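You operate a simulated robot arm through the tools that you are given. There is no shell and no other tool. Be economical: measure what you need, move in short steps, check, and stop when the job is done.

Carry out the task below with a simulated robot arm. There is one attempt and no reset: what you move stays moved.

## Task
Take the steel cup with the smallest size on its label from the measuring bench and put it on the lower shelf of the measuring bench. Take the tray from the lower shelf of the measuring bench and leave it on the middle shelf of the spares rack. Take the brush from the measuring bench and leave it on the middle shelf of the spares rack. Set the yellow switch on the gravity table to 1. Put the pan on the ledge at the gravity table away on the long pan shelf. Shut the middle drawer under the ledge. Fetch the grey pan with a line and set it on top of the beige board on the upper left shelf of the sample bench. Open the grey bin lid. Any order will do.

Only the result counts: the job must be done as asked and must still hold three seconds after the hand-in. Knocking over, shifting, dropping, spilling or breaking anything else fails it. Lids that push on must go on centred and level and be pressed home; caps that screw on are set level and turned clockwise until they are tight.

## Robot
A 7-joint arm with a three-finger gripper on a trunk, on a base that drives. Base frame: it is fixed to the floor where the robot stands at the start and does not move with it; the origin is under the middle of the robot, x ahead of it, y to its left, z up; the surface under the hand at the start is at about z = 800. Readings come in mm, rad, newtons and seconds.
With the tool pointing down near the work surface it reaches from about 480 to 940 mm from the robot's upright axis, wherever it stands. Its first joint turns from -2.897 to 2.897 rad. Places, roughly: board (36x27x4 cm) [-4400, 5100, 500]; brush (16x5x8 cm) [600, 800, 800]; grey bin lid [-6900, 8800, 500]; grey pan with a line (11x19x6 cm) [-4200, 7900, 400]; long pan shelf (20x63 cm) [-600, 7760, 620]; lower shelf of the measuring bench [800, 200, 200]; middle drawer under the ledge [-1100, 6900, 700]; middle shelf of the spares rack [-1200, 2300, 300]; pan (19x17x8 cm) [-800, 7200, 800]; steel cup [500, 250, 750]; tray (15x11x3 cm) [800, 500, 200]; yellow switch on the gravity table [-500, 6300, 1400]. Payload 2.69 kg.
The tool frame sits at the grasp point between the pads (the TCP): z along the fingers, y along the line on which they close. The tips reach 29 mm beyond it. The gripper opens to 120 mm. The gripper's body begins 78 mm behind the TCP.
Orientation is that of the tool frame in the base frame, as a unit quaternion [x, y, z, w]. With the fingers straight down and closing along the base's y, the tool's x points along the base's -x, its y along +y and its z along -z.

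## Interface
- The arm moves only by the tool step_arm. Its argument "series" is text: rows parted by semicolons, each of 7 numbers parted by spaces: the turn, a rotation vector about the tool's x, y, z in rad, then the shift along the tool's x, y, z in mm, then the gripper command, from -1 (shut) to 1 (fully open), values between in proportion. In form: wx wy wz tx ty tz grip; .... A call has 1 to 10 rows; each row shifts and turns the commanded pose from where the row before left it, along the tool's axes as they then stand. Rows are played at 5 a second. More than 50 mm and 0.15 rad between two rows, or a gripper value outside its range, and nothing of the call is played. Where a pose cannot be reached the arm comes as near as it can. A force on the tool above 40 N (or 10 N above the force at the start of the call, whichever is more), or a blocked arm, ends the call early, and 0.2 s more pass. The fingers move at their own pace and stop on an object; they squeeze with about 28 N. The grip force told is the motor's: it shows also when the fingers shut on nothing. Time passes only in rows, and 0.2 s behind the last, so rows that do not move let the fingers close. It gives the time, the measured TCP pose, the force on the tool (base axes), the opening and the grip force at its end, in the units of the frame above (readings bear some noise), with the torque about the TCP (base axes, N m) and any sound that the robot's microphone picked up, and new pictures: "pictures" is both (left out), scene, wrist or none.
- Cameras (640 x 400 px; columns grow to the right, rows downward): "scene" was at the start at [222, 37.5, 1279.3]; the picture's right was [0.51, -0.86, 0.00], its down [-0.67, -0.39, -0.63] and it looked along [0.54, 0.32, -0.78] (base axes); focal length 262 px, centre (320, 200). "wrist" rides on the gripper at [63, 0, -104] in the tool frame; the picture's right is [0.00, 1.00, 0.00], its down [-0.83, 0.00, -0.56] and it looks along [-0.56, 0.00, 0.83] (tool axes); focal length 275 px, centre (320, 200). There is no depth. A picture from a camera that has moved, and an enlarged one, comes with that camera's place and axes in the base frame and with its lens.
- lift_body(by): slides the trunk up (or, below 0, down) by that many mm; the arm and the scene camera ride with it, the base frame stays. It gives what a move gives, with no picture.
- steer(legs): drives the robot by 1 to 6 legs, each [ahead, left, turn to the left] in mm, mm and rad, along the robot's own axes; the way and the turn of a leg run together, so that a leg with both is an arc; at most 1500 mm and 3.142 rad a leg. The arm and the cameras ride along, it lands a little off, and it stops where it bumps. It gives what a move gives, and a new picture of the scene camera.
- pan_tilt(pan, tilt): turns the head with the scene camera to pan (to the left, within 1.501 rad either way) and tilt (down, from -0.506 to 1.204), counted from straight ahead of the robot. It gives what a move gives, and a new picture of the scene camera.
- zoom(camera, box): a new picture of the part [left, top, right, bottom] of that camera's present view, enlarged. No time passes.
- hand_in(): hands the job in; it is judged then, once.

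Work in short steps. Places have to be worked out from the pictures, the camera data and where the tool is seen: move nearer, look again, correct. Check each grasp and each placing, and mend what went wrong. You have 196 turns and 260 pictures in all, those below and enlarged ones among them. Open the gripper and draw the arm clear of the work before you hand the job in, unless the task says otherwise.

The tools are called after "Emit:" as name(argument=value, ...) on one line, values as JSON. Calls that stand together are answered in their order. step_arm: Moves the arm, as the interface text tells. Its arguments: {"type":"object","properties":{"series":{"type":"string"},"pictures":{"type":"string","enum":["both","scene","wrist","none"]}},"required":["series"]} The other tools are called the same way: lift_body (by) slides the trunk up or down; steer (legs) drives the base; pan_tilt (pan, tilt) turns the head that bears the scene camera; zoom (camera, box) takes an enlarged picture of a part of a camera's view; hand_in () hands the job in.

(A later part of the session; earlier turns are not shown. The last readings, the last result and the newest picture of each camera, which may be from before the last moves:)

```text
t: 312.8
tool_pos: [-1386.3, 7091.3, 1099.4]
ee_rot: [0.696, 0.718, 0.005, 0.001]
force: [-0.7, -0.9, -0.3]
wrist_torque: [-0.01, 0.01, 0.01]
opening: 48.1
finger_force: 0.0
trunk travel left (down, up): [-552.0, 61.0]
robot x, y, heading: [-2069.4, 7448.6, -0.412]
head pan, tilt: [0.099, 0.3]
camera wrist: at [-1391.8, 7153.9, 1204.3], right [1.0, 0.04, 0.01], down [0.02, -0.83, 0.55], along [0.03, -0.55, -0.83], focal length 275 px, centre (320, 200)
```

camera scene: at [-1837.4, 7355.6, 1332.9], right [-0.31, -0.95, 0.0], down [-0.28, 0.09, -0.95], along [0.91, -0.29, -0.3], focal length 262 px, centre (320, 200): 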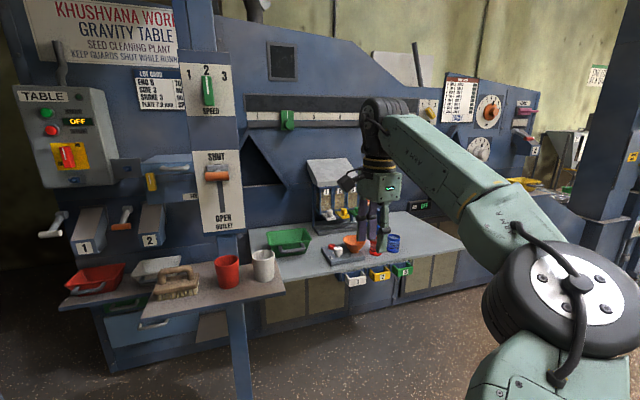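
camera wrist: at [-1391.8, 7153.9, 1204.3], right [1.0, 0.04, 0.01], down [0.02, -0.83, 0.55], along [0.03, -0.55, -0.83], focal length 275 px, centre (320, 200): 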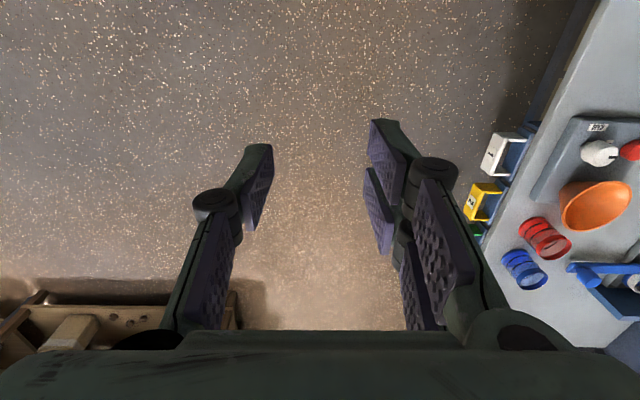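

Something is on the rear left; go ahead first.

Emit:
steer(legs=[[340, 0, 0], [0, 390, 0]])

Emit:
step_arm(series="0 0 0 0 0 0 -0.2", pictures="wrist")

```text
t: 318.2
tool_pos: [-921.3, 7318.9, 1099.6]
ee_rot: [0.695, 0.719, 0.007, 0.001]
force: [0.2, 0.5, -0.4]
wrist_torque: [-0.01, 0.0, -0.04]
opening: 48.0
finger_force: 0.1
trunk travel left (down, up): [-552.0, 61.0]
robot x, y, heading: [-1607.0, 7674.8, -0.407]
head pan, tilt: [0.099, 0.3]
camera scene: at [-1374.3, 7581.9, 1333.4], right [-0.3, -0.95, 0.0], down [-0.28, 0.09, -0.96], along [0.91, -0.29, -0.3], focal length 262 px, centre (320, 200)
```

scene: 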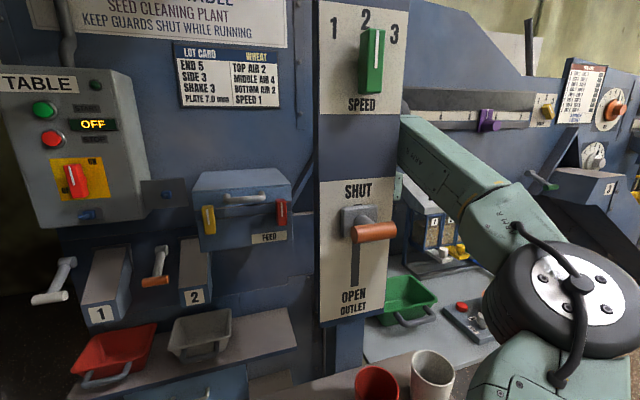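

```text
t: 318.6
tool_pos: [-921.3, 7318.7, 1099.3]
ee_rot: [0.696, 0.718, 0.007, 0.002]
force: [0.8, -0.7, -0.5]
wrist_torque: [-0.02, -0.01, -0.02]
opening: 47.8
finger_force: 0.1
trunk travel left (down, up): [-552.0, 61.0]
robot x, y, heading: [-1608.8, 7675.4, -0.408]
head pan, tilt: [0.099, 0.3]
camera wrist: at [-926.6, 7380.8, 1204.5], right [1.0, 0.04, 0.01], down [0.02, -0.84, 0.55], along [0.03, -0.55, -0.84], focal length 275 px, centre (320, 200)
```

wrist: 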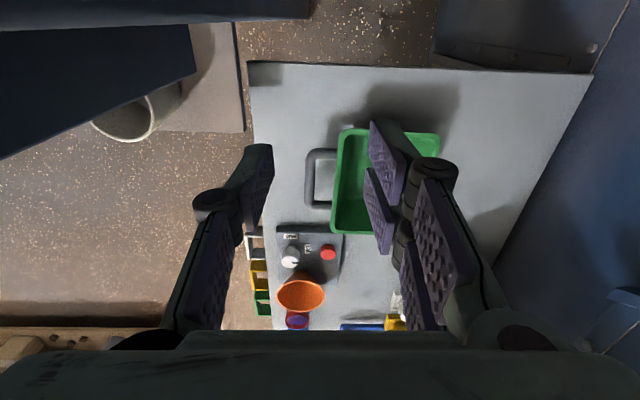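

Clear top view: handle bar centre ≈(−929, 7178), pan body x −897…−740, y 7084–7262. Move over the bar (away from the post panel), narrow the gripper to ~32 mm and descend partway.

Emit:
step_arm(series="0 0 0 -36 -2 0 -0.47;0 0 0 -36 -2 0 -0.47;0 0 0 -36 -2 0 -0.47;0 0 0 -35 -1 0 -0.47;0 0 0 0 0 40 -0.47;0 0 0 0 0 40 -0.47;0 0 0 0 0 40 -0.47;0 0 0 0 0 40 -0.47;0 0 0 0 0 0 -0.47")

```text
t: 320.6
tool_pos: [-924.3, 7178.9, 942.1]
ee_rot: [0.695, 0.719, 0.005, 0.003]
force: [0.0, -0.2, 0.1]
wrist_torque: [0.0, 0.01, 0.01]
opening: 31.8
finger_force: 0.0
trunk travel left (down, up): [-552.0, 61.0]
robot x, y, heading: [-1606.9, 7675.1, -0.405]
head pan, tilt: [0.099, 0.3]
camera scene: at [-1373.4, 7584.2, 1333.2], right [-0.3, -0.95, 0.0], down [-0.28, 0.09, -0.96], along [0.91, -0.29, -0.3], focal length 262 px, centre (320, 200)
camera wrist: at [-927.7, 7240.6, 1046.7], right [1.0, 0.04, 0.01], down [0.03, -0.83, 0.55], along [0.03, -0.55, -0.83], focal length 275 px, centre (320, 200)
```

scene: 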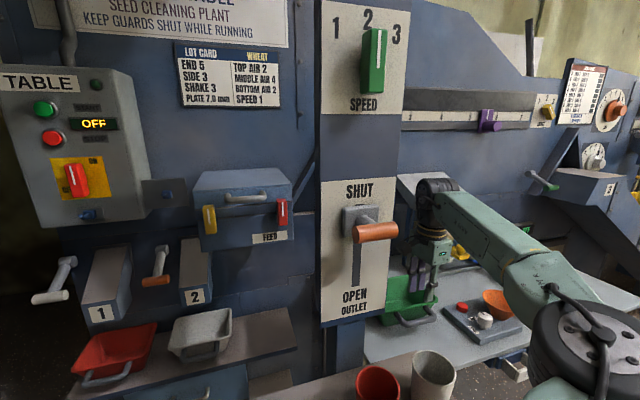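
wrist: 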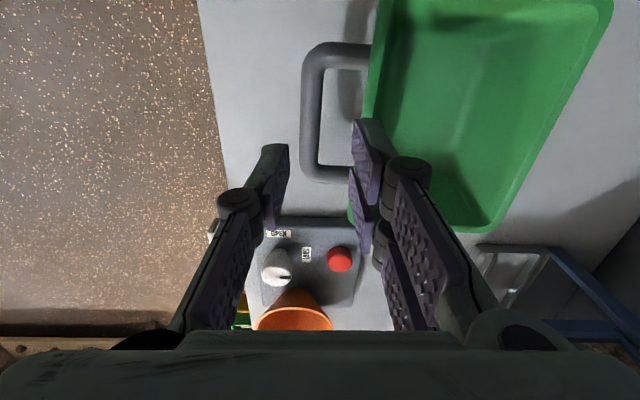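

Bar at x≈−929.5, y≈7183, z≈850. Shift −6 mm in x, +4 in y and descend.

Emit:
step_arm(series="0 0 0 4 -6 10 -0.47;0 0 0 0 0 30 -0.47;0 0 0 0 0 25 -0.47;0 0 0 0 0 0 -0.47", pictures="wrist")

```text
t: 321.6
tool_pos: [-928.5, 7184.1, 876.3]
ee_rot: [0.694, 0.719, 0.005, 0.002]
force: [-0.4, 0.3, 0.1]
wrist_torque: [-0.01, -0.02, 0.04]
opening: 31.7
finger_force: 0.0
trunk travel left (down, up): [-552.0, 61.0]
robot x, y, heading: [-1604.1, 7678.7, -0.405]
head pan, tilt: [0.099, 0.3]
camera wrist: at [-933.2, 7245.5, 979.7], right [1.0, 0.04, 0.01], down [0.03, -0.83, 0.55], along [0.03, -0.55, -0.83], focal length 275 px, centre (320, 200)
```

wrist: 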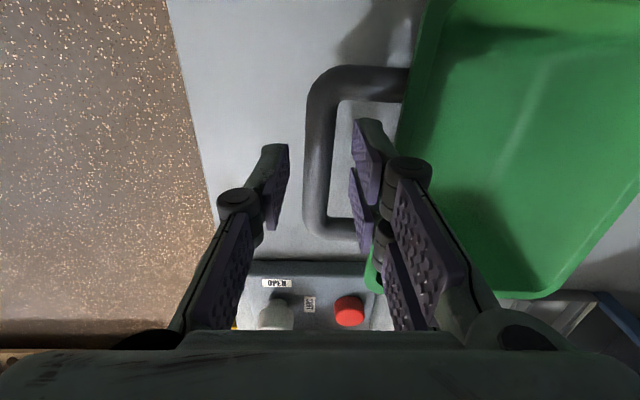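

Fingers straddle the bar. Descend 30 mm and close.

Emit:
step_arm(series="0 0 0 0 0 15 -0.47;0 0 0 0 0 14 -0.47;0 0 0 0 0 0 -1;0 0 0 0 0 0 -1;0 0 0 0 0 0 -1", pictures="wrist")

```text
t: 322.8
tool_pos: [-927.2, 7183.2, 846.9]
ee_rot: [0.694, 0.72, 0.007, 0.002]
force: [-0.5, -0.4, -0.6]
wrist_torque: [-0.08, 0.01, 0.0]
opening: 14.4
finger_force: 28.1
trunk travel left (down, up): [-552.0, 61.0]
robot x, y, heading: [-1605.1, 7672.4, -0.402]
head pan, tilt: [0.099, 0.3]
camera wrist: at [-932.5, 7245.4, 950.5], right [1.0, 0.04, 0.01], down [0.03, -0.83, 0.55], along [0.03, -0.55, -0.83], focal length 275 px, centre (320, 200)
```

wrist: 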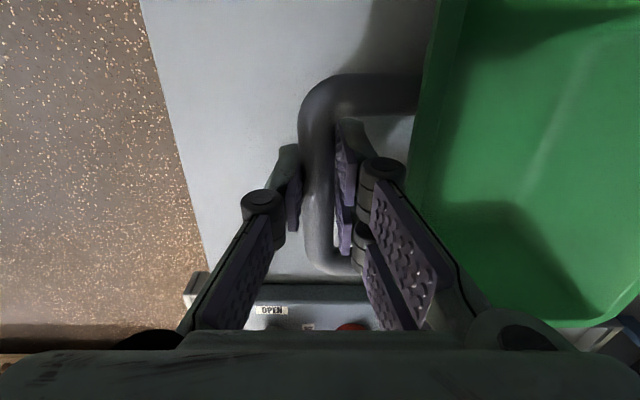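

Gripped the bar (14.4 mm). Lift slowly.

Emit:
step_arm(series="0 0 0 0 0 -5 -1;0 0 0 0 0 -10 -1;0 0 0 0 0 -20 -1;0 0 0 0 0 -30 -1;0 0 0 0 0 -40 -1;0 0 0 0 0 -40 -1;0 0 0 0 0 0 -1")

```text
t: 324.4
tool_pos: [-929.1, 7184.6, 989.6]
ee_rot: [0.694, 0.72, 0.007, 0.001]
force: [-0.3, 0.3, -2.4]
wrist_torque: [0.03, 0.16, -0.01]
opening: 14.7
finger_force: 27.5
trunk travel left (down, up): [-552.0, 61.0]
robot x, y, heading: [-1606.7, 7673.8, -0.41]
head pan, tilt: [0.099, 0.3]
camera scene: at [-1373.1, 7583.9, 1333.1], right [-0.3, -0.95, 0.0], down [-0.28, 0.09, -0.96], along [0.91, -0.29, -0.3], focal length 262 px, centre (320, 200)
camera wrist: at [-933.8, 7246.4, 1095.4], right [1.0, 0.04, 0.01], down [0.03, -0.83, 0.55], along [0.03, -0.55, -0.83], focal length 275 px, centre (320, 200)
```

scene: 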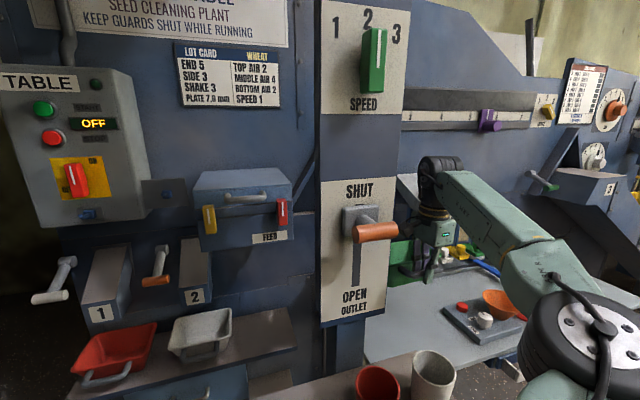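
wrist: 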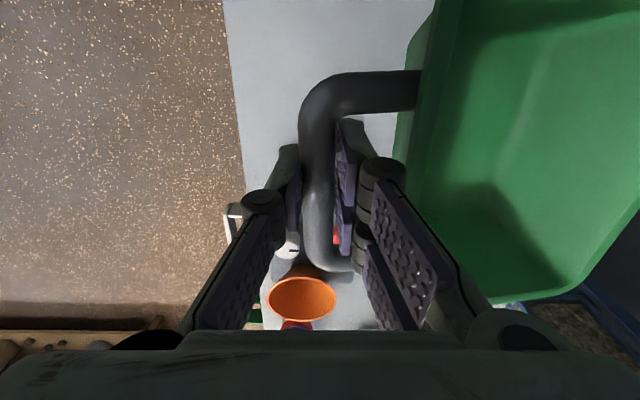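

Pan is held nearly level. It must go around the post panel: raise it, drive back straight out (−x, slightly −y).

Emit:
step_arm(series="0 0 0 0 0 -37 -1;0 0 0 0 0 -37 -1;0 0 0 0 0 -37 -1;0 0 0 0 0 0 -1", pictures="none")

Emit:
steer(legs=[[-375, -269, 0]])

```text
t: 325.4
tool_pos: [-928.3, 7180.3, 1102.2]
ee_rot: [0.694, 0.72, 0.007, 0.002]
force: [0.1, 0.1, -2.6]
wrist_torque: [-0.01, 0.14, -0.04]
opening: 14.5
finger_force: 28.5
trunk travel left (down, up): [-552.0, 61.0]
robot x, y, heading: [-1608.5, 7675.0, -0.402]
head pan, tilt: [0.099, 0.3]
```

```text
t: 327.8
tool_pos: [-1276.2, 7091.4, 1101.6]
ee_rot: [0.699, 0.715, 0.006, 0.003]
force: [-0.5, 0.6, -1.2]
wrist_torque: [-0.01, 0.12, 0.01]
opening: 14.8
finger_force: 28.4
trunk travel left (down, up): [-552.0, 61.0]
robot x, y, heading: [-1946.4, 7593.1, -0.42]
head pan, tilt: [0.099, 0.3]
stopped in leg 1: the robot was blocked; the commanded pose is now the measured one
camera scene: at [-1716.1, 7500.6, 1333.3], right [-0.31, -0.95, 0.0], down [-0.28, 0.09, -0.96], along [0.91, -0.3, -0.3], focal length 262 px, centre (320, 200)
```

scene: 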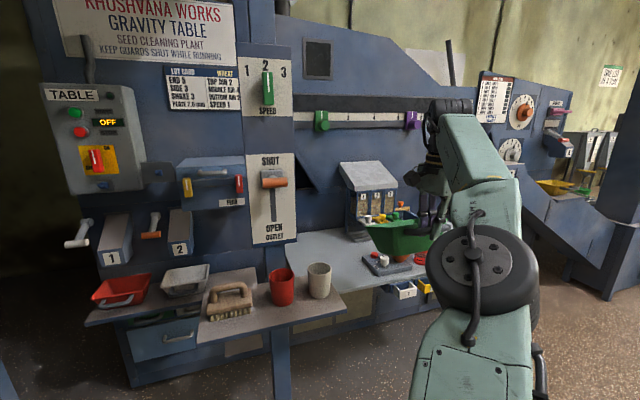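

Blocked behind, but the pan is now in front of the panel. Swing the arm +y by 400 mm.

Emit:
step_arm(series="0 0 0 40 0 0 -1;0 0 0 40 0 0 -1;0 0 0 40 0 0 -1;0 0 0 40 0 0 -1;0 0 0 40 0 0 -1;0 0 0 40 0 0 -1;0 0 0 40 0 0 -1;0 0 0 40 0 0 -1;0 0 0 40 0 0 -1;0 0 0 40 0 0 -1")

```text
t: 330.0
tool_pos: [-1284.0, 7494.4, 1103.4]
ee_rot: [0.699, 0.715, 0.006, 0.002]
force: [-0.6, 0.0, -2.0]
wrist_torque: [0.03, 0.15, 0.06]
opening: 14.7
finger_force: 28.1
trunk travel left (down, up): [-552.0, 61.0]
robot x, y, heading: [-1945.2, 7590.2, -0.418]
head pan, tilt: [0.099, 0.3]
camera scene: at [-1715.4, 7500.9, 1333.2], right [-0.31, -0.95, 0.0], down [-0.28, 0.09, -0.96], along [0.91, -0.3, -0.3], focal length 262 px, centre (320, 200)
camera wrist: at [-1288.5, 7555.8, 1208.3], right [1.0, 0.03, 0.01], down [0.02, -0.83, 0.55], along [0.02, -0.55, -0.83], focal length 275 px, centre (320, 200)
```

scene: 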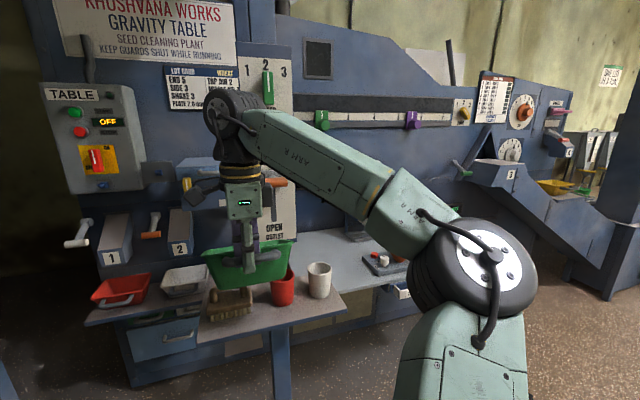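
wrist: 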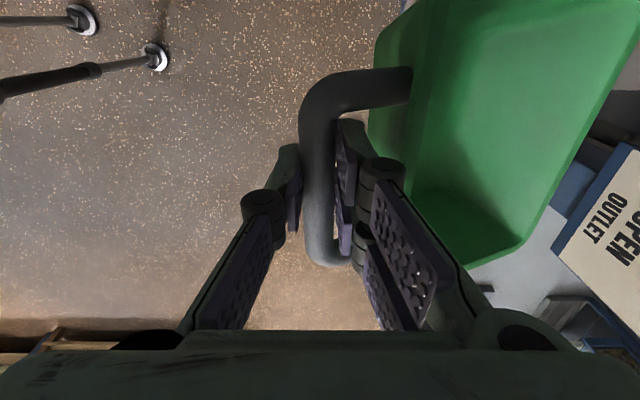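

Continue +y 120 mm, then check before driving forward past the panel's left side.

Emit:
step_arm(series="0 0 0 40 0 0 -1;0 0 0 40 0 0 -1;0 0 0 40 0 0 -1;0 0 0 0 0 0 -1", pictures="none")

Emit:
steer(legs=[[183, 81, 0]])

Emit:
step_arm(series="0 0 0 0 0 0 -1", pictures="wrist")

```text
t: 331.0
tool_pos: [-1289.5, 7610.7, 1106.5]
ee_rot: [0.7, 0.714, 0.006, 0.003]
force: [-0.2, 0.4, -2.1]
wrist_torque: [-0.01, 0.16, 0.02]
opening: 14.9
finger_force: 27.8
trunk travel left (down, up): [-552.0, 61.0]
robot x, y, heading: [-1950.0, 7592.4, -0.422]
head pan, tilt: [0.099, 0.3]
```

```text
t: 332.6
tool_pos: [-1086.6, 7610.1, 1105.9]
ee_rot: [0.699, 0.715, 0.006, 0.002]
force: [-0.3, -0.5, -3.4]
wrist_torque: [0.04, 0.19, 0.02]
opening: 14.6
finger_force: 27.6
trunk travel left (down, up): [-552.0, 61.0]
robot x, y, heading: [-1748.1, 7593.2, -0.422]
head pan, tilt: [0.099, 0.3]
camera scene: at [-1514.8, 7499.2, 1333.0], right [-0.31, -0.95, 0.0], down [-0.28, 0.09, -0.96], along [0.91, -0.3, -0.3], focal length 262 px, centre (320, 200)
```

scene: 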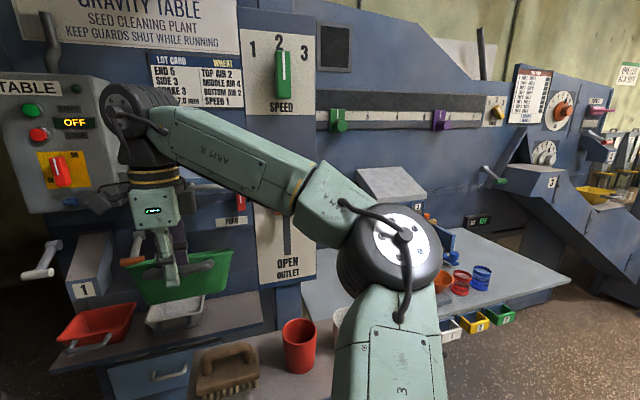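

```text
t: 333.0
tool_pos: [-1089.0, 7610.2, 1105.1]
ee_rot: [0.699, 0.715, 0.006, 0.001]
force: [-0.4, 0.7, -2.6]
wrist_torque: [0.01, 0.17, 0.03]
opening: 14.6
finger_force: 28.2
trunk travel left (down, up): [-552.0, 61.0]
robot x, y, heading: [-1744.6, 7599.7, -0.419]
head pan, tilt: [0.099, 0.3]
camera wrist: at [-1091.7, 7672.2, 1209.8], right [1.0, 0.03, 0.01], down [0.02, -0.83, 0.55], along [0.02, -0.55, -0.83], focal length 275 px, centre (320, 200)
```

wrist: 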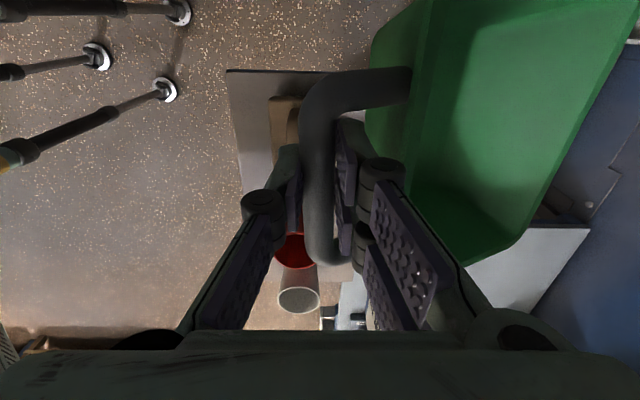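

Move forward 140 mm more and look.

Emit:
steer(legs=[[128, 57, 0]])

Emit:
pan_tilt(pan=0.45, tilt=0.45)

Emit:
step_arm(series="0 0 0 0 0 0 -1", pictures="wrist")

```text
t: 334.4
tool_pos: [-965.8, 7620.4, 1114.5]
ee_rot: [0.689, 0.725, 0.009, 0.016]
force: [-0.2, 0.1, -2.7]
wrist_torque: [-0.01, 0.17, -0.01]
opening: 14.7
finger_force: 27.7
trunk travel left (down, up): [-552.0, 61.0]
robot x, y, heading: [-1614.4, 7596.6, -0.414]
head pan, tilt: [0.099, 0.3]
stopped in leg 1: the robot was blocked; the commanded pose is now the measured one
camera scene: at [-1387.3, 7501.7, 1335.5], right [-0.31, -0.95, 0.0], down [-0.27, 0.09, -0.96], along [0.91, -0.3, -0.29], focal length 262 px, centre (320, 200)
```

scene: 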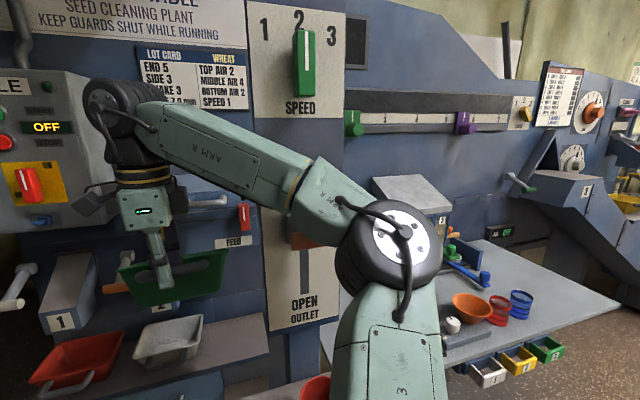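

```text
t: 335.3
tool_pos: [-965.8, 7619.8, 1115.2]
ee_rot: [0.689, 0.724, 0.009, 0.016]
force: [0.9, -0.6, -2.2]
wrist_torque: [0.03, 0.16, -0.01]
opening: 14.6
finger_force: 27.6
trunk travel left (down, up): [-552.0, 61.0]
robot x, y, heading: [-1612.7, 7595.3, -0.413]
head pan, tilt: [0.45, 0.45]
camera scene: at [-1384.8, 7534.5, 1321.5], right [0.03, -1.0, 0.0], down [-0.43, -0.02, -0.9], along [0.9, 0.03, -0.43], focal length 262 px, centre (320, 200)
```

scene: 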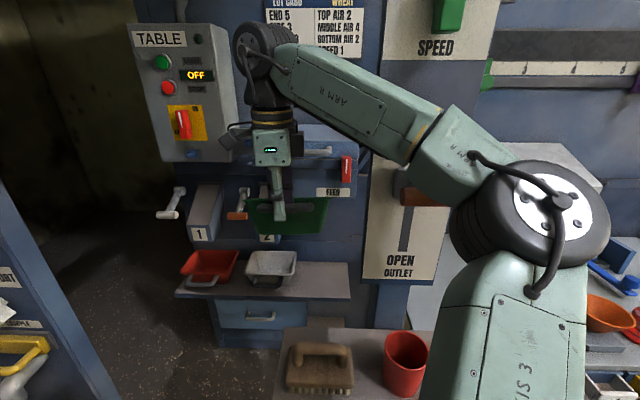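

```text
t: 335.7
tool_pos: [-966.0, 7619.5, 1114.2]
ee_rot: [0.69, 0.724, 0.01, 0.015]
force: [0.2, 0.5, -2.3]
wrist_torque: [0.03, 0.15, 0.02]
opening: 14.6
finger_force: 28.2
trunk travel left (down, up): [-552.0, 61.0]
robot x, y, heading: [-1614.0, 7596.5, -0.421]
head pan, tilt: [0.45, 0.45]
camera wrist: at [-974.5, 7683.9, 1218.6], right [1.0, 0.05, 0.03], down [0.02, -0.83, 0.56], along [0.06, -0.56, -0.82], focal length 275 px, centre (320, 200)
```

wrist: 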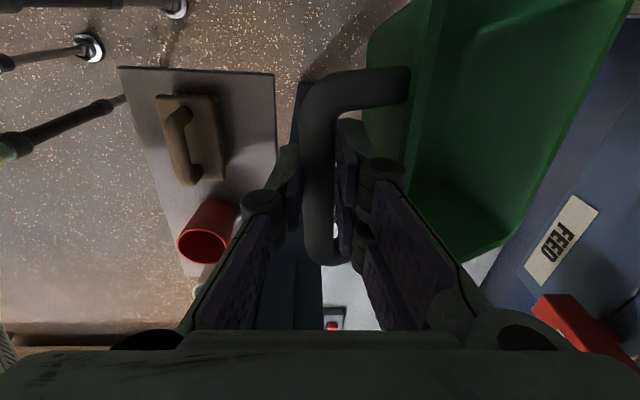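

The elbow met the outlet lever/panel. Back off 100 mm and check the lever.

Emit:
steer(legs=[[-92, -41, 0]])

Emit:
zoom(camera="scene", box=[180, 60, 480, 300])

```text
t: 336.8
tool_pos: [-1058.4, 7617.3, 1109.3]
ee_rot: [0.691, 0.723, 0.006, 0.01]
force: [-1.3, -0.9, -1.7]
wrist_torque: [0.02, 0.11, -0.02]
opening: 14.8
finger_force: 27.8
trunk travel left (down, up): [-552.0, 61.0]
robot x, y, heading: [-1711.3, 7591.6, -0.419]
head pan, tilt: [0.45, 0.45]
camera scene: at [-1477.0, 7532.3, 1319.4], right [0.03, -1.0, 0.0], down [-0.43, -0.01, -0.9], along [0.9, 0.03, -0.43], focal length 262 px, centre (320, 200)
```

scene: 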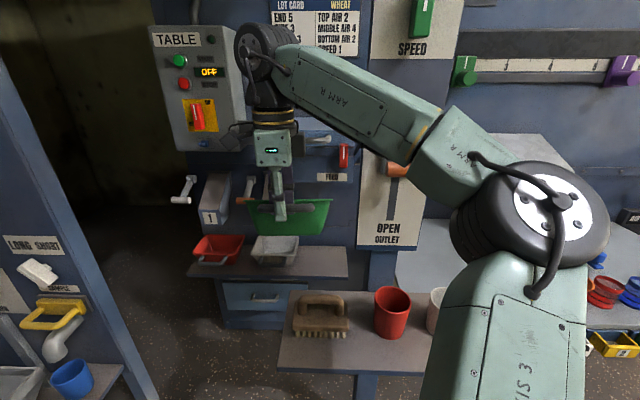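

```text
1.67 times, centred on (330, 180) of scene
camera zoom: at [-1477.0, 7532.3, 1319.4], right [0.03, -1.0, 0.0], down [-0.43, -0.01, -0.9], along [0.9, 0.03, -0.43], focal length 438 px, centre (303, 233)
```

zoom: 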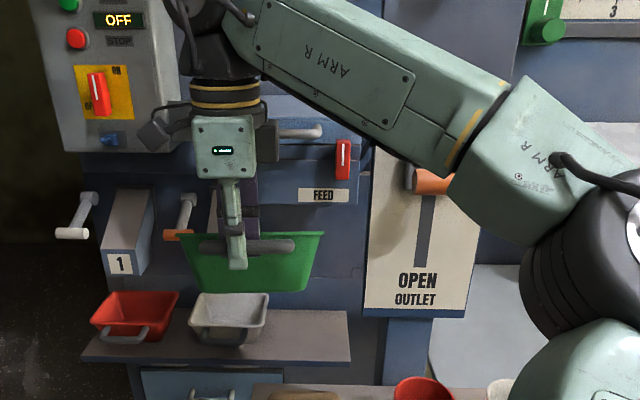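

The lever still stands at SHUT. I'll shift the robot further left (so the arm comes in from the left of the panel), compensating with the arm.

Emit:
steer(legs=[[-71, 160, 0]])

Emit:
step_arm(series="0.035 0 0 -25 0 0 -1;0 0 0 -35 0 0 -1;0 0 0 -35 0 0 -1;0 0 0 -40 0 0 -1;0 0 0 -40 0 0 -1;0 0 0 0 0 0 -1", pictures="none")

Emit:
steer(legs=[[-71, 160, 0]])

```text
t: 338.7
tool_pos: [-1057.5, 7789.5, 1108.7]
ee_rot: [0.691, 0.722, 0.005, 0.01]
force: [1.3, 0.6, -2.9]
wrist_torque: [0.01, 0.16, 0.0]
opening: 14.8
finger_force: 27.9
trunk travel left (down, up): [-552.0, 61.0]
robot x, y, heading: [-1711.1, 7768.5, -0.42]
head pan, tilt: [0.45, 0.45]
camera scene: at [-1476.1, 7706.0, 1319.3], right [0.03, -1.0, 0.0], down [-0.44, -0.01, -0.9], along [0.9, 0.03, -0.44], focal length 262 px, centre (320, 200)
```

scene: 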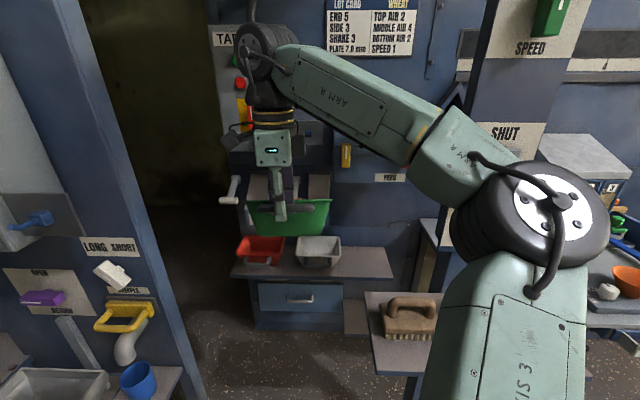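

```text
t: 340.1
tool_pos: [-1050.2, 7614.4, 1111.1]
ee_rot: [0.692, 0.722, -0.007, -0.001]
force: [-0.5, 0.5, -1.6]
wrist_torque: [-0.03, 0.14, 0.01]
opening: 14.8
finger_force: 28.1
trunk travel left (down, up): [-552.0, 61.0]
robot x, y, heading: [-1712.6, 7767.7, -0.417]
head pan, tilt: [0.45, 0.45]
```

```text
t: 342.0
tool_pos: [-1049.6, 7787.4, 1111.2]
ee_rot: [0.693, 0.721, -0.007, -0.001]
force: [-0.4, 0.4, -1.9]
wrist_torque: [0.02, 0.14, 0.0]
opening: 14.9
finger_force: 28.2
trunk travel left (down, up): [-552.0, 61.0]
robot x, y, heading: [-1710.8, 7943.3, -0.424]
head pan, tilt: [0.45, 0.45]
camera scene: at [-1475.5, 7880.0, 1319.3], right [0.03, -1.0, 0.0], down [-0.44, -0.01, -0.9], along [0.9, 0.02, -0.44], focal length 262 px, centre (320, 200)
```

scene: 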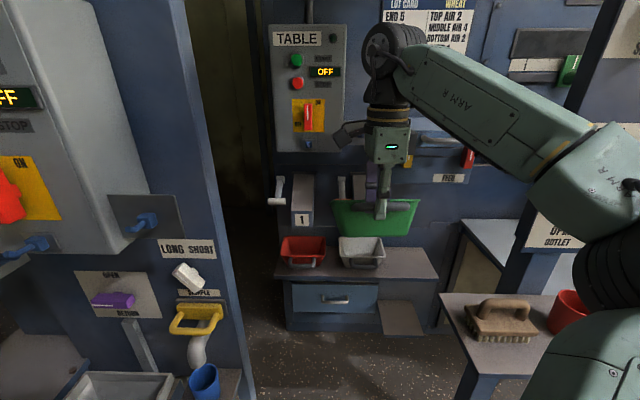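

Now bring the hand to y≈7600 and drive +x 140 mm.

Emit:
step_arm(series="0 0 0 -37 0 0 -1;0 0 0 -37 0 0 -1;0 0 0 -37 0 0 -1;0 0 0 -37 0 0 -1;0 0 0 -37 0 0 -1;0 0 0 0 0 0 -1", pictures="none")

Emit:
steer(legs=[[128, 58, 0]])

Emit:
pan_tilt(pan=0.1, tilt=0.55)

Emit:
step_arm(series="0 0 0 0 0 0 -1", pictures="wrist")

```text
t: 343.4
tool_pos: [-1043.5, 7599.2, 1110.4]
ee_rot: [0.693, 0.721, -0.007, -0.002]
force: [-0.2, -1.0, -1.9]
wrist_torque: [-0.02, 0.14, 0.0]
opening: 14.9
finger_force: 27.6
trunk travel left (down, up): [-552.0, 61.0]
robot x, y, heading: [-1706.6, 7943.6, -0.422]
head pan, tilt: [0.45, 0.45]
```

```text
t: 344.7
tool_pos: [-906.1, 7600.2, 1110.2]
ee_rot: [0.693, 0.721, -0.008, -0.003]
force: [0.5, -0.1, -2.2]
wrist_torque: [0.01, 0.18, 0.0]
opening: 14.7
finger_force: 28.2
trunk travel left (down, up): [-552.0, 61.0]
robot x, y, heading: [-1570.5, 7941.6, -0.422]
head pan, tilt: [0.45, 0.45]
camera scene: at [-1337.0, 7880.1, 1319.0], right [0.03, -1.0, 0.0], down [-0.44, -0.01, -0.9], along [0.9, 0.02, -0.44], focal length 262 px, centre (320, 200)
```

scene: 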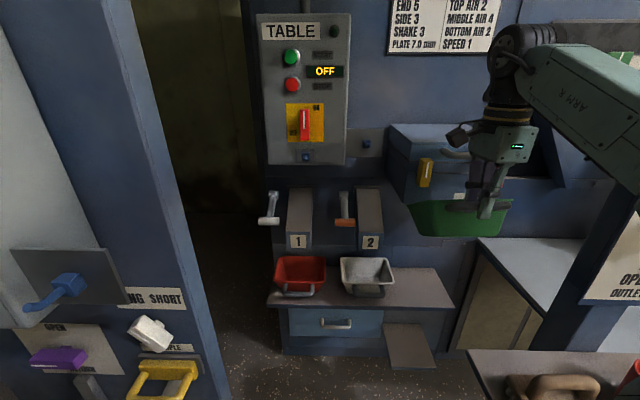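

```text
t: 345.5
tool_pos: [-905.7, 7601.3, 1110.7]
ee_rot: [0.693, 0.721, -0.007, -0.002]
force: [1.0, 1.2, -2.4]
wrist_torque: [-0.01, 0.1, 0.0]
opening: 14.7
finger_force: 28.3
trunk travel left (down, up): [-552.0, 61.0]
robot x, y, heading: [-1568.3, 7942.9, -0.428]
head pan, tilt: [0.099, 0.55]
camera scene: at [-1344.4, 7849.2, 1310.2], right [-0.32, -0.95, 0.0], down [-0.5, 0.17, -0.85], along [0.81, -0.27, -0.52], focal length 262 px, centre (320, 200)
```

scene: 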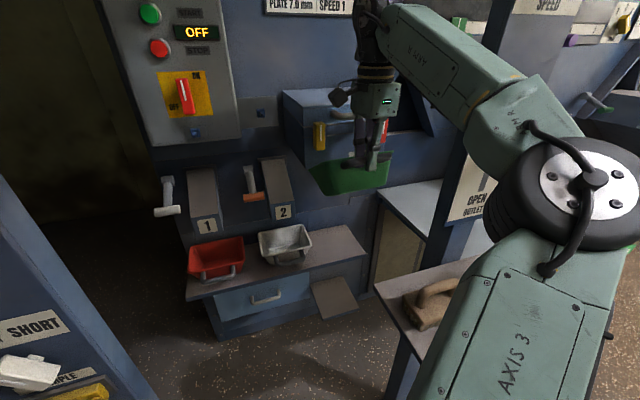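

```text
t: 345.9
tool_pos: [-904.9, 7599.7, 1109.7]
ee_rot: [0.693, 0.721, -0.007, -0.001]
force: [0.7, -0.9, -2.0]
wrist_torque: [0.03, 0.12, 0.03]
opening: 14.6
finger_force: 28.0
trunk travel left (down, up): [-552.0, 61.0]
robot x, y, heading: [-1572.9, 7943.0, -0.425]
head pan, tilt: [0.099, 0.55]
camera wrist: at [-908.1, 7663.9, 1214.2], right [1.0, 0.04, -0.01], down [0.04, -0.83, 0.56], along [0.01, -0.56, -0.83], focal length 275 px, centre (320, 200)
```

wrist: 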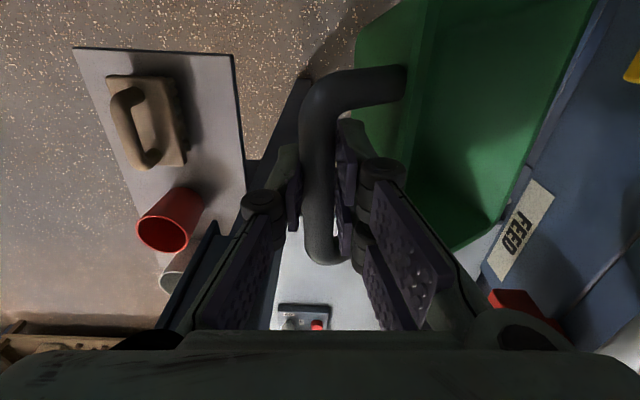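

Clear. Descend in front of the shelf, shifting slightly to y≈7555.

Emit:
step_arm(series="0 0 0 -9 -5 35 -1;0 0 0 -9 -5 35 -1;0 0 0 -9 -5 35 -1;0 0 0 -9 0 35 -1;0 0 0 -9 0 35 -1;0 0 0 0 0 0 -1")

```text
t: 347.3
tool_pos: [-921.7, 7552.7, 936.1]
ee_rot: [0.693, 0.721, -0.007, -0.002]
force: [1.0, 0.0, -2.0]
wrist_torque: [-0.01, 0.12, 0.01]
opening: 14.7
finger_force: 27.6
trunk travel left (down, up): [-552.0, 61.0]
robot x, y, heading: [-1573.3, 7943.9, -0.42]
head pan, tilt: [0.099, 0.55]
camera scene: at [-1344.5, 7849.2, 1310.2], right [-0.32, -0.95, 0.0], down [-0.5, 0.17, -0.85], along [0.81, -0.27, -0.52], focal length 262 px, centre (320, 200)
camera wrist: at [-924.6, 7616.7, 1039.7], right [1.0, 0.04, -0.01], down [0.04, -0.83, 0.56], along [0.01, -0.56, -0.83], focal length 275 px, centre (320, 200)
```

scene: 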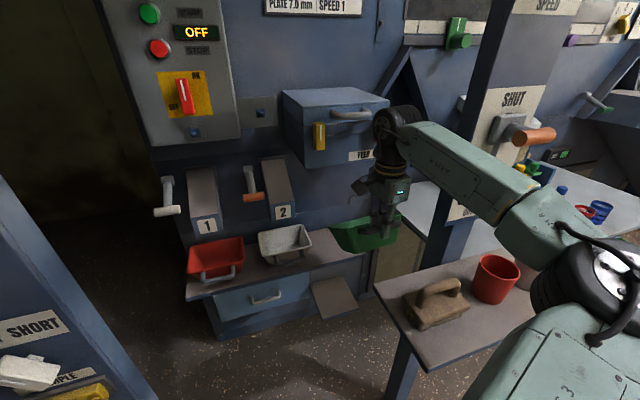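
wrist: 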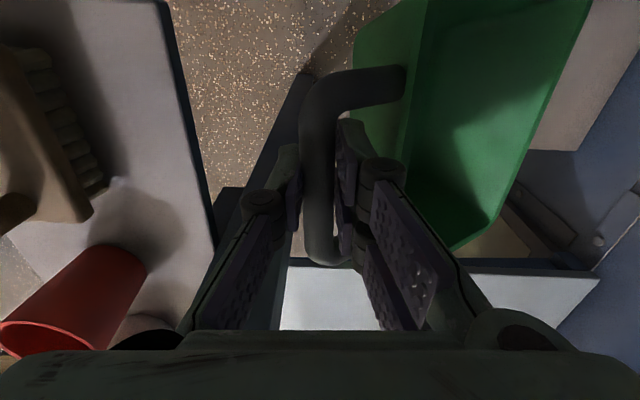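

Descend another 110 mm, checking elbow clearance over the cups.

Emit:
step_arm(series="0 0 0 0 0 37 -1;0 0 0 0 0 37 -1;0 0 0 0 0 37 -1;0 0 0 0 0 0 -1")

```text
t: 348.3
tool_pos: [-922.2, 7550.8, 823.9]
ee_rot: [0.693, 0.721, -0.007, -0.002]
force: [0.2, 0.4, -2.1]
wrist_torque: [-0.02, 0.13, -0.02]
opening: 14.8
finger_force: 28.5
trunk travel left (down, up): [-552.0, 61.0]
robot x, y, heading: [-1570.5, 7940.8, -0.42]
head pan, tilt: [0.099, 0.55]
camera scene: at [-1344.4, 7849.1, 1310.2], right [-0.32, -0.95, 0.0], down [-0.5, 0.17, -0.85], along [0.81, -0.27, -0.52], focal length 262 px, centre (320, 200)
camera wrist: at [-924.3, 7614.7, 927.9], right [1.0, 0.04, -0.01], down [0.04, -0.83, 0.56], along [0.01, -0.56, -0.83], focal length 275 px, centre (320, 200)
```

scene: 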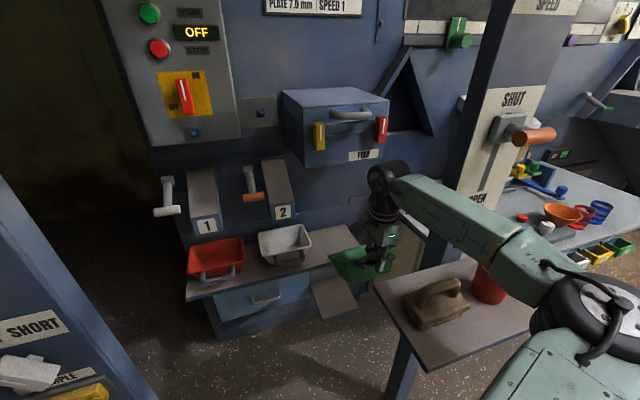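
wrist: 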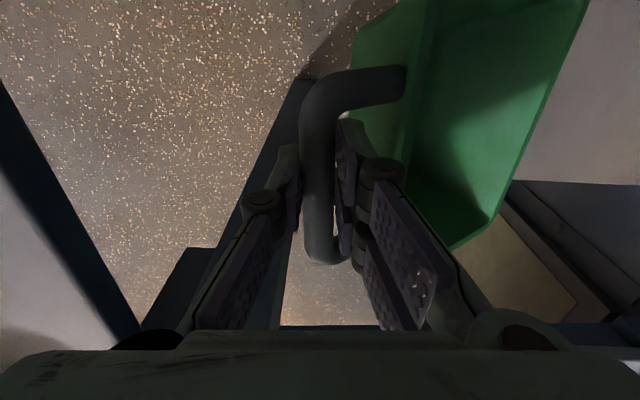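

Forearm would come close to the cups if lowered here. A straighter arm passes left of the small table: extend, then move the base back-left, and extend again.

Emit:
step_arm(series="0 0 0 0 30 0 -1;0 0 0 0 30 0 -1;0 0 0 0 0 0 -1", pictures="none")

Emit:
steer(legs=[[-79, 30, 0]])

Emit:
step_arm(series="0 0 0 -30 30 0 -1;0 0 0 -30 30 0 -1;0 0 0 0 0 0 -1")

```text
t: 349.1
tool_pos: [-861.6, 7552.2, 823.4]
ee_rot: [0.694, 0.72, -0.007, -0.001]
force: [-0.9, -0.4, -1.6]
wrist_torque: [0.01, 0.16, 0.0]
opening: 14.8
finger_force: 27.8
trunk travel left (down, up): [-552.0, 61.0]
robot x, y, heading: [-1573.4, 7943.6, -0.427]
head pan, tilt: [0.099, 0.55]
```

```text
t: 350.2
tool_pos: [-921.1, 7613.1, 823.2]
ee_rot: [0.693, 0.721, -0.007, -0.002]
force: [-0.2, 0.4, -2.1]
wrist_torque: [0.0, 0.13, -0.01]
opening: 14.7
finger_force: 28.2
trunk travel left (down, up): [-552.0, 61.0]
robot x, y, heading: [-1635.3, 7999.6, -0.424]
head pan, tilt: [0.099, 0.55]
camera scene: at [-1404.2, 7909.6, 1310.4], right [-0.32, -0.95, 0.0], down [-0.49, 0.17, -0.85], along [0.81, -0.27, -0.52], focal length 262 px, centre (320, 200)
```

scene: 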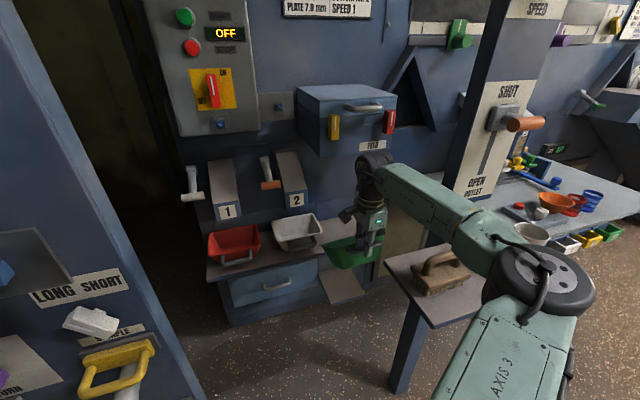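

```text
t: 351.0
tool_pos: [-857.8, 7554.4, 821.1]
ee_rot: [0.693, 0.721, -0.007, -0.001]
force: [0.1, -0.1, -0.9]
wrist_torque: [0.01, 0.11, 0.04]
opening: 14.6
finger_force: 27.8
trunk travel left (down, up): [-552.0, 61.0]
robot x, y, heading: [-1630.8, 8007.8, -0.428]
head pan, tilt: [0.099, 0.55]
camera scene: at [-1403.7, 7909.1, 1310.2], right [-0.32, -0.95, 0.0], down [-0.5, 0.17, -0.85], along [0.81, -0.27, -0.52], focal length 262 px, centre (320, 200)
camera wrist: at [-860.6, 7618.4, 926.0], right [1.0, 0.04, -0.01], down [0.04, -0.83, 0.56], along [0.01, -0.56, -0.83], focal length 275 px, centre (320, 200)
```

scene: 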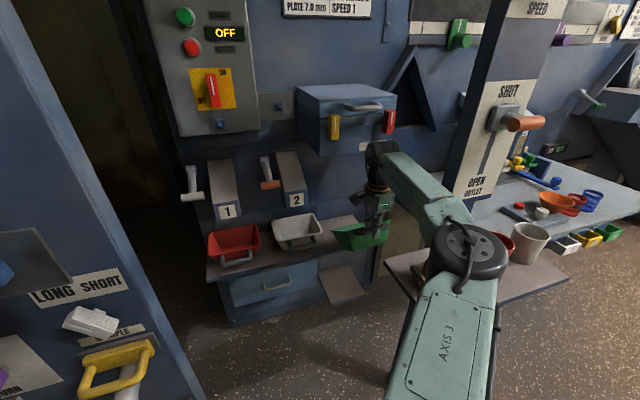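
wrist: 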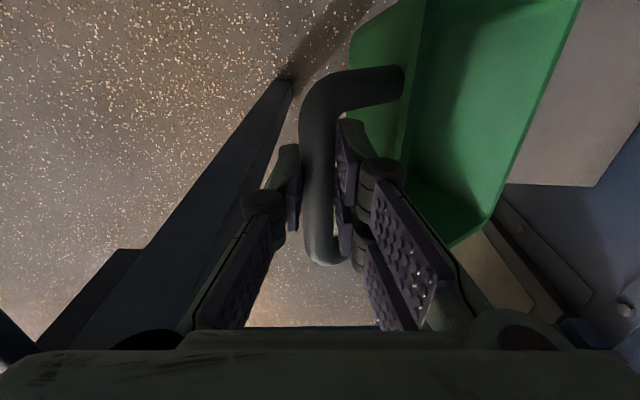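

Emit:
zoom(camera="scene", box=[360, 130, 580, 310])

Emit:
pan_tilt(pan=-0.4, tilt=0.75)

```text
2.22 times, centred on (470, 220) of scene
camera zoom: at [-1403.7, 7909.1, 1310.2], right [-0.32, -0.95, 0.0], down [-0.5, 0.17, -0.85], along [0.81, -0.27, -0.52], focal length 583 px, centre (-13, 156)
```

zoom: 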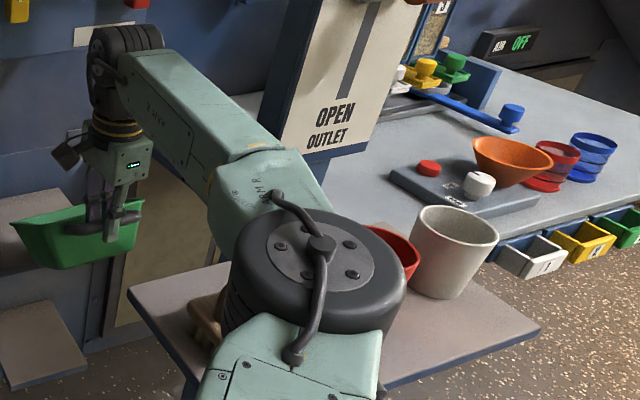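

```text
t: 351.9
tool_pos: [-857.7, 7555.2, 823.9]
ee_rot: [0.692, 0.721, -0.007, -0.002]
force: [-0.1, 0.0, -2.6]
wrist_torque: [-0.03, 0.14, -0.02]
opening: 14.5
finger_force: 27.4
trunk travel left (down, up): [-552.0, 61.0]
robot x, y, heading: [-1633.5, 8005.3, -0.424]
head pan, tilt: [-0.4, 0.75]
camera scene: at [-1432.3, 7877.0, 1292.8], right [-0.73, -0.68, 0.0], down [-0.46, 0.5, -0.73], along [0.5, -0.54, -0.68], focal length 262 px, centre (320, 200)
```

scene: 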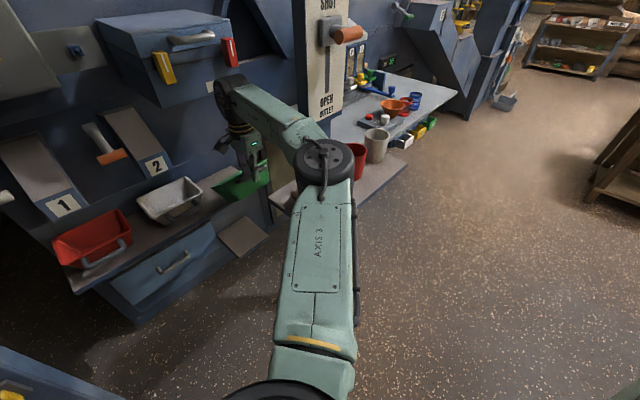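

Elbow is near the brush, so: raise the trunk, nudge the base, and straighten the arm before lowering.

Emit:
lift_body(by=60)

Emit:
steer(legs=[[28, 20, 0]])

Emit:
step_arm(series="0 0 0 -4 12 0 -1;0 0 0 -4 12 0 -1;0 0 0 0 0 0 -1", pictures="scene")

```text
t: 352.9
tool_pos: [-857.9, 7554.4, 882.4]
ee_rot: [0.693, 0.721, -0.007, -0.002]
force: [-0.4, 0.6, -2.6]
wrist_torque: [0.0, 0.13, 0.02]
opening: 14.8
finger_force: 28.0
trunk travel left (down, up): [-612.0, 1.0]
robot x, y, heading: [-1633.2, 8004.3, -0.428]
head pan, tilt: [-0.4, 0.75]
```

```text
t: 353.8
tool_pos: [-822.6, 7561.4, 880.8]
ee_rot: [0.693, 0.721, -0.008, -0.002]
force: [-0.1, 0.0, -2.5]
wrist_torque: [0.0, 0.15, 0.01]
opening: 14.7
finger_force: 27.7
trunk travel left (down, up): [-612.0, 1.0]
robot x, y, heading: [-1601.4, 8010.9, -0.421]
head pan, tilt: [-0.4, 0.75]
camera scene: at [-1398.0, 7883.6, 1352.6], right [-0.73, -0.68, 0.0], down [-0.46, 0.5, -0.73], along [0.5, -0.54, -0.68], focal length 262 px, centre (320, 200)
```

scene: 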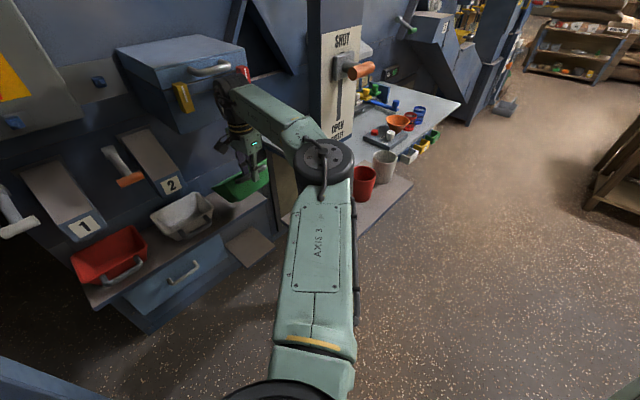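

```text
t: 354.6
tool_pos: [-800.5, 7554.8, 880.7]
ee_rot: [0.693, 0.721, -0.007, -0.002]
force: [-0.1, 0.8, -1.8]
wrist_torque: [0.02, 0.1, 0.01]
opening: 14.9
finger_force: 28.2
trunk travel left (down, up): [-612.0, 1.0]
robot x, y, heading: [-1593.3, 8007.5, -0.424]
head pan, tilt: [-0.4, 0.75]
camera scene: at [-1399.0, 7883.5, 1352.8], right [-0.73, -0.68, 0.0], down [-0.46, 0.5, -0.73], along [0.5, -0.54, -0.68], focal length 262 px, centre (320, 200)
```

scene: 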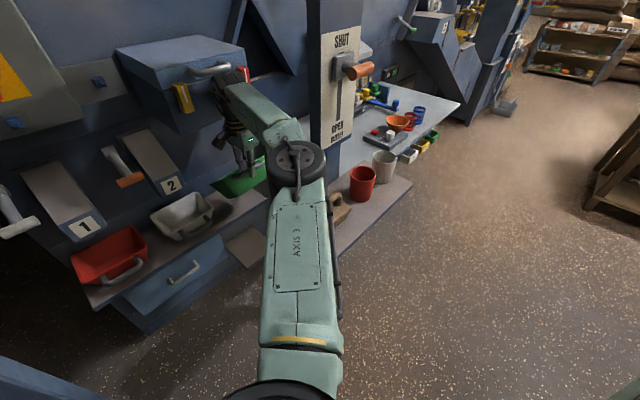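

The elbow is now left of the brush. Lower 110 mm, checking.

Emit:
step_arm(series="0 0 0 -3 0 36 -1;0 0 0 -3 0 36 -1;0 0 0 0 0 36 -1;0 0 0 0 0 0 -1")

```text
t: 355.6
tool_pos: [-802.7, 7548.3, 772.3]
ee_rot: [0.693, 0.721, -0.006, -0.002]
force: [-0.1, -1.0, -2.4]
wrist_torque: [-0.01, 0.15, -0.02]
opening: 14.5
finger_force: 28.4
trunk travel left (down, up): [-612.0, 1.0]
robot x, y, heading: [-1599.3, 8013.2, -0.424]
head pan, tilt: [-0.4, 0.75]
camera scene: at [-1399.1, 7883.6, 1352.8], right [-0.73, -0.68, 0.0], down [-0.46, 0.5, -0.73], along [0.5, -0.54, -0.68], focal length 262 px, centre (320, 200)
camera wrist: at [-804.6, 7611.7, 876.8], right [1.0, 0.04, -0.01], down [0.04, -0.83, 0.56], along [0.01, -0.56, -0.83], focal length 275 px, centre (320, 200)
```

scene: 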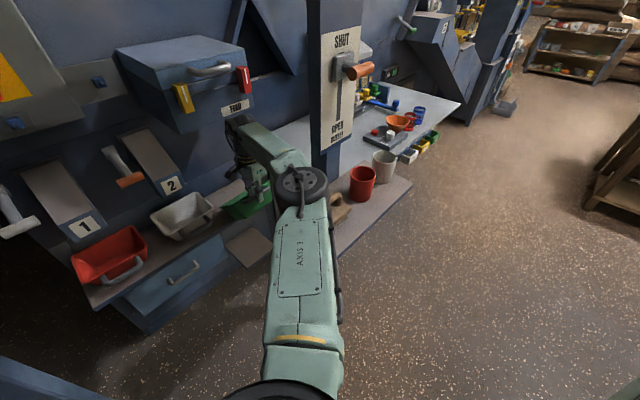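
wrist: 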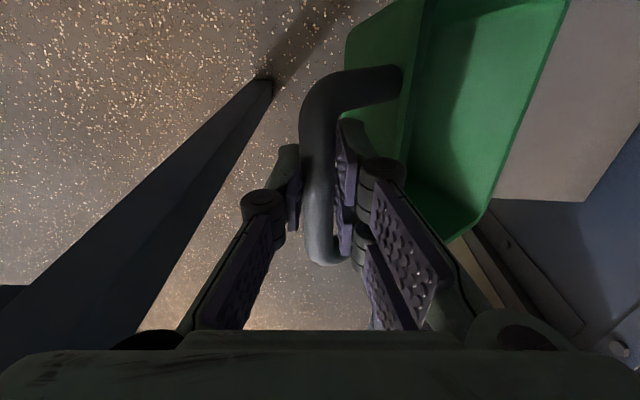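

Continue down 80 mm.

Emit:
step_arm(series="0 0 0 0 0 27 -1;0 0 0 0 0 27 -1;0 0 0 0 0 26 -1;0 0 0 0 0 0 -1")

```text
t: 356.2
tool_pos: [-809.1, 7543.2, 729.9]
ee_rot: [0.697, 0.717, -0.011, -0.003]
force: [-17.1, 2.6, 16.2]
wrist_torque: [0.59, 0.01, 0.0]
opening: 14.3
finger_force: 28.6
trunk travel left (down, up): [-612.0, 1.0]
robot x, y, heading: [-1602.0, 8010.1, -0.429]
head pan, tilt: [-0.4, 0.75]
stopped in row 3: the force on the tool passed its limit at 70 N (the readings are from after the stop); the commanded pose is now the measured one
camera scene: at [-1402.6, 7884.8, 1353.6], right [-0.74, -0.68, 0.0], down [-0.46, 0.5, -0.73], along [0.5, -0.54, -0.68], focal length 262 px, centre (320, 200)
camera wrist: at [-810.8, 7606.9, 834.2], right [1.0, 0.03, -0.02], down [0.04, -0.82, 0.56], along [0.0, -0.56, -0.83], focal length 275 px, centre (320, 200)
```

scene: 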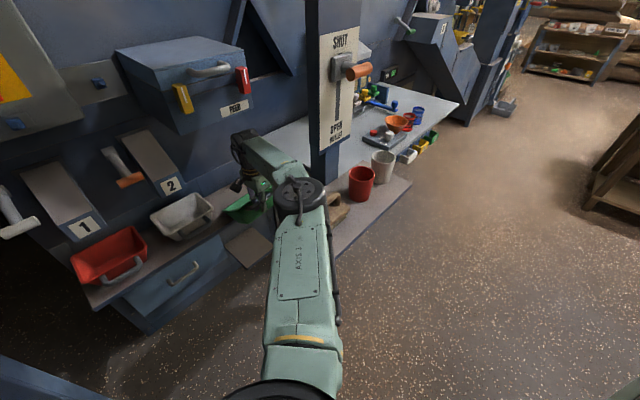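
wrist: 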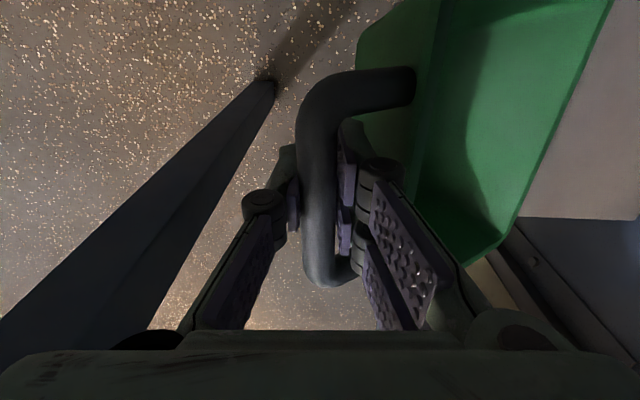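

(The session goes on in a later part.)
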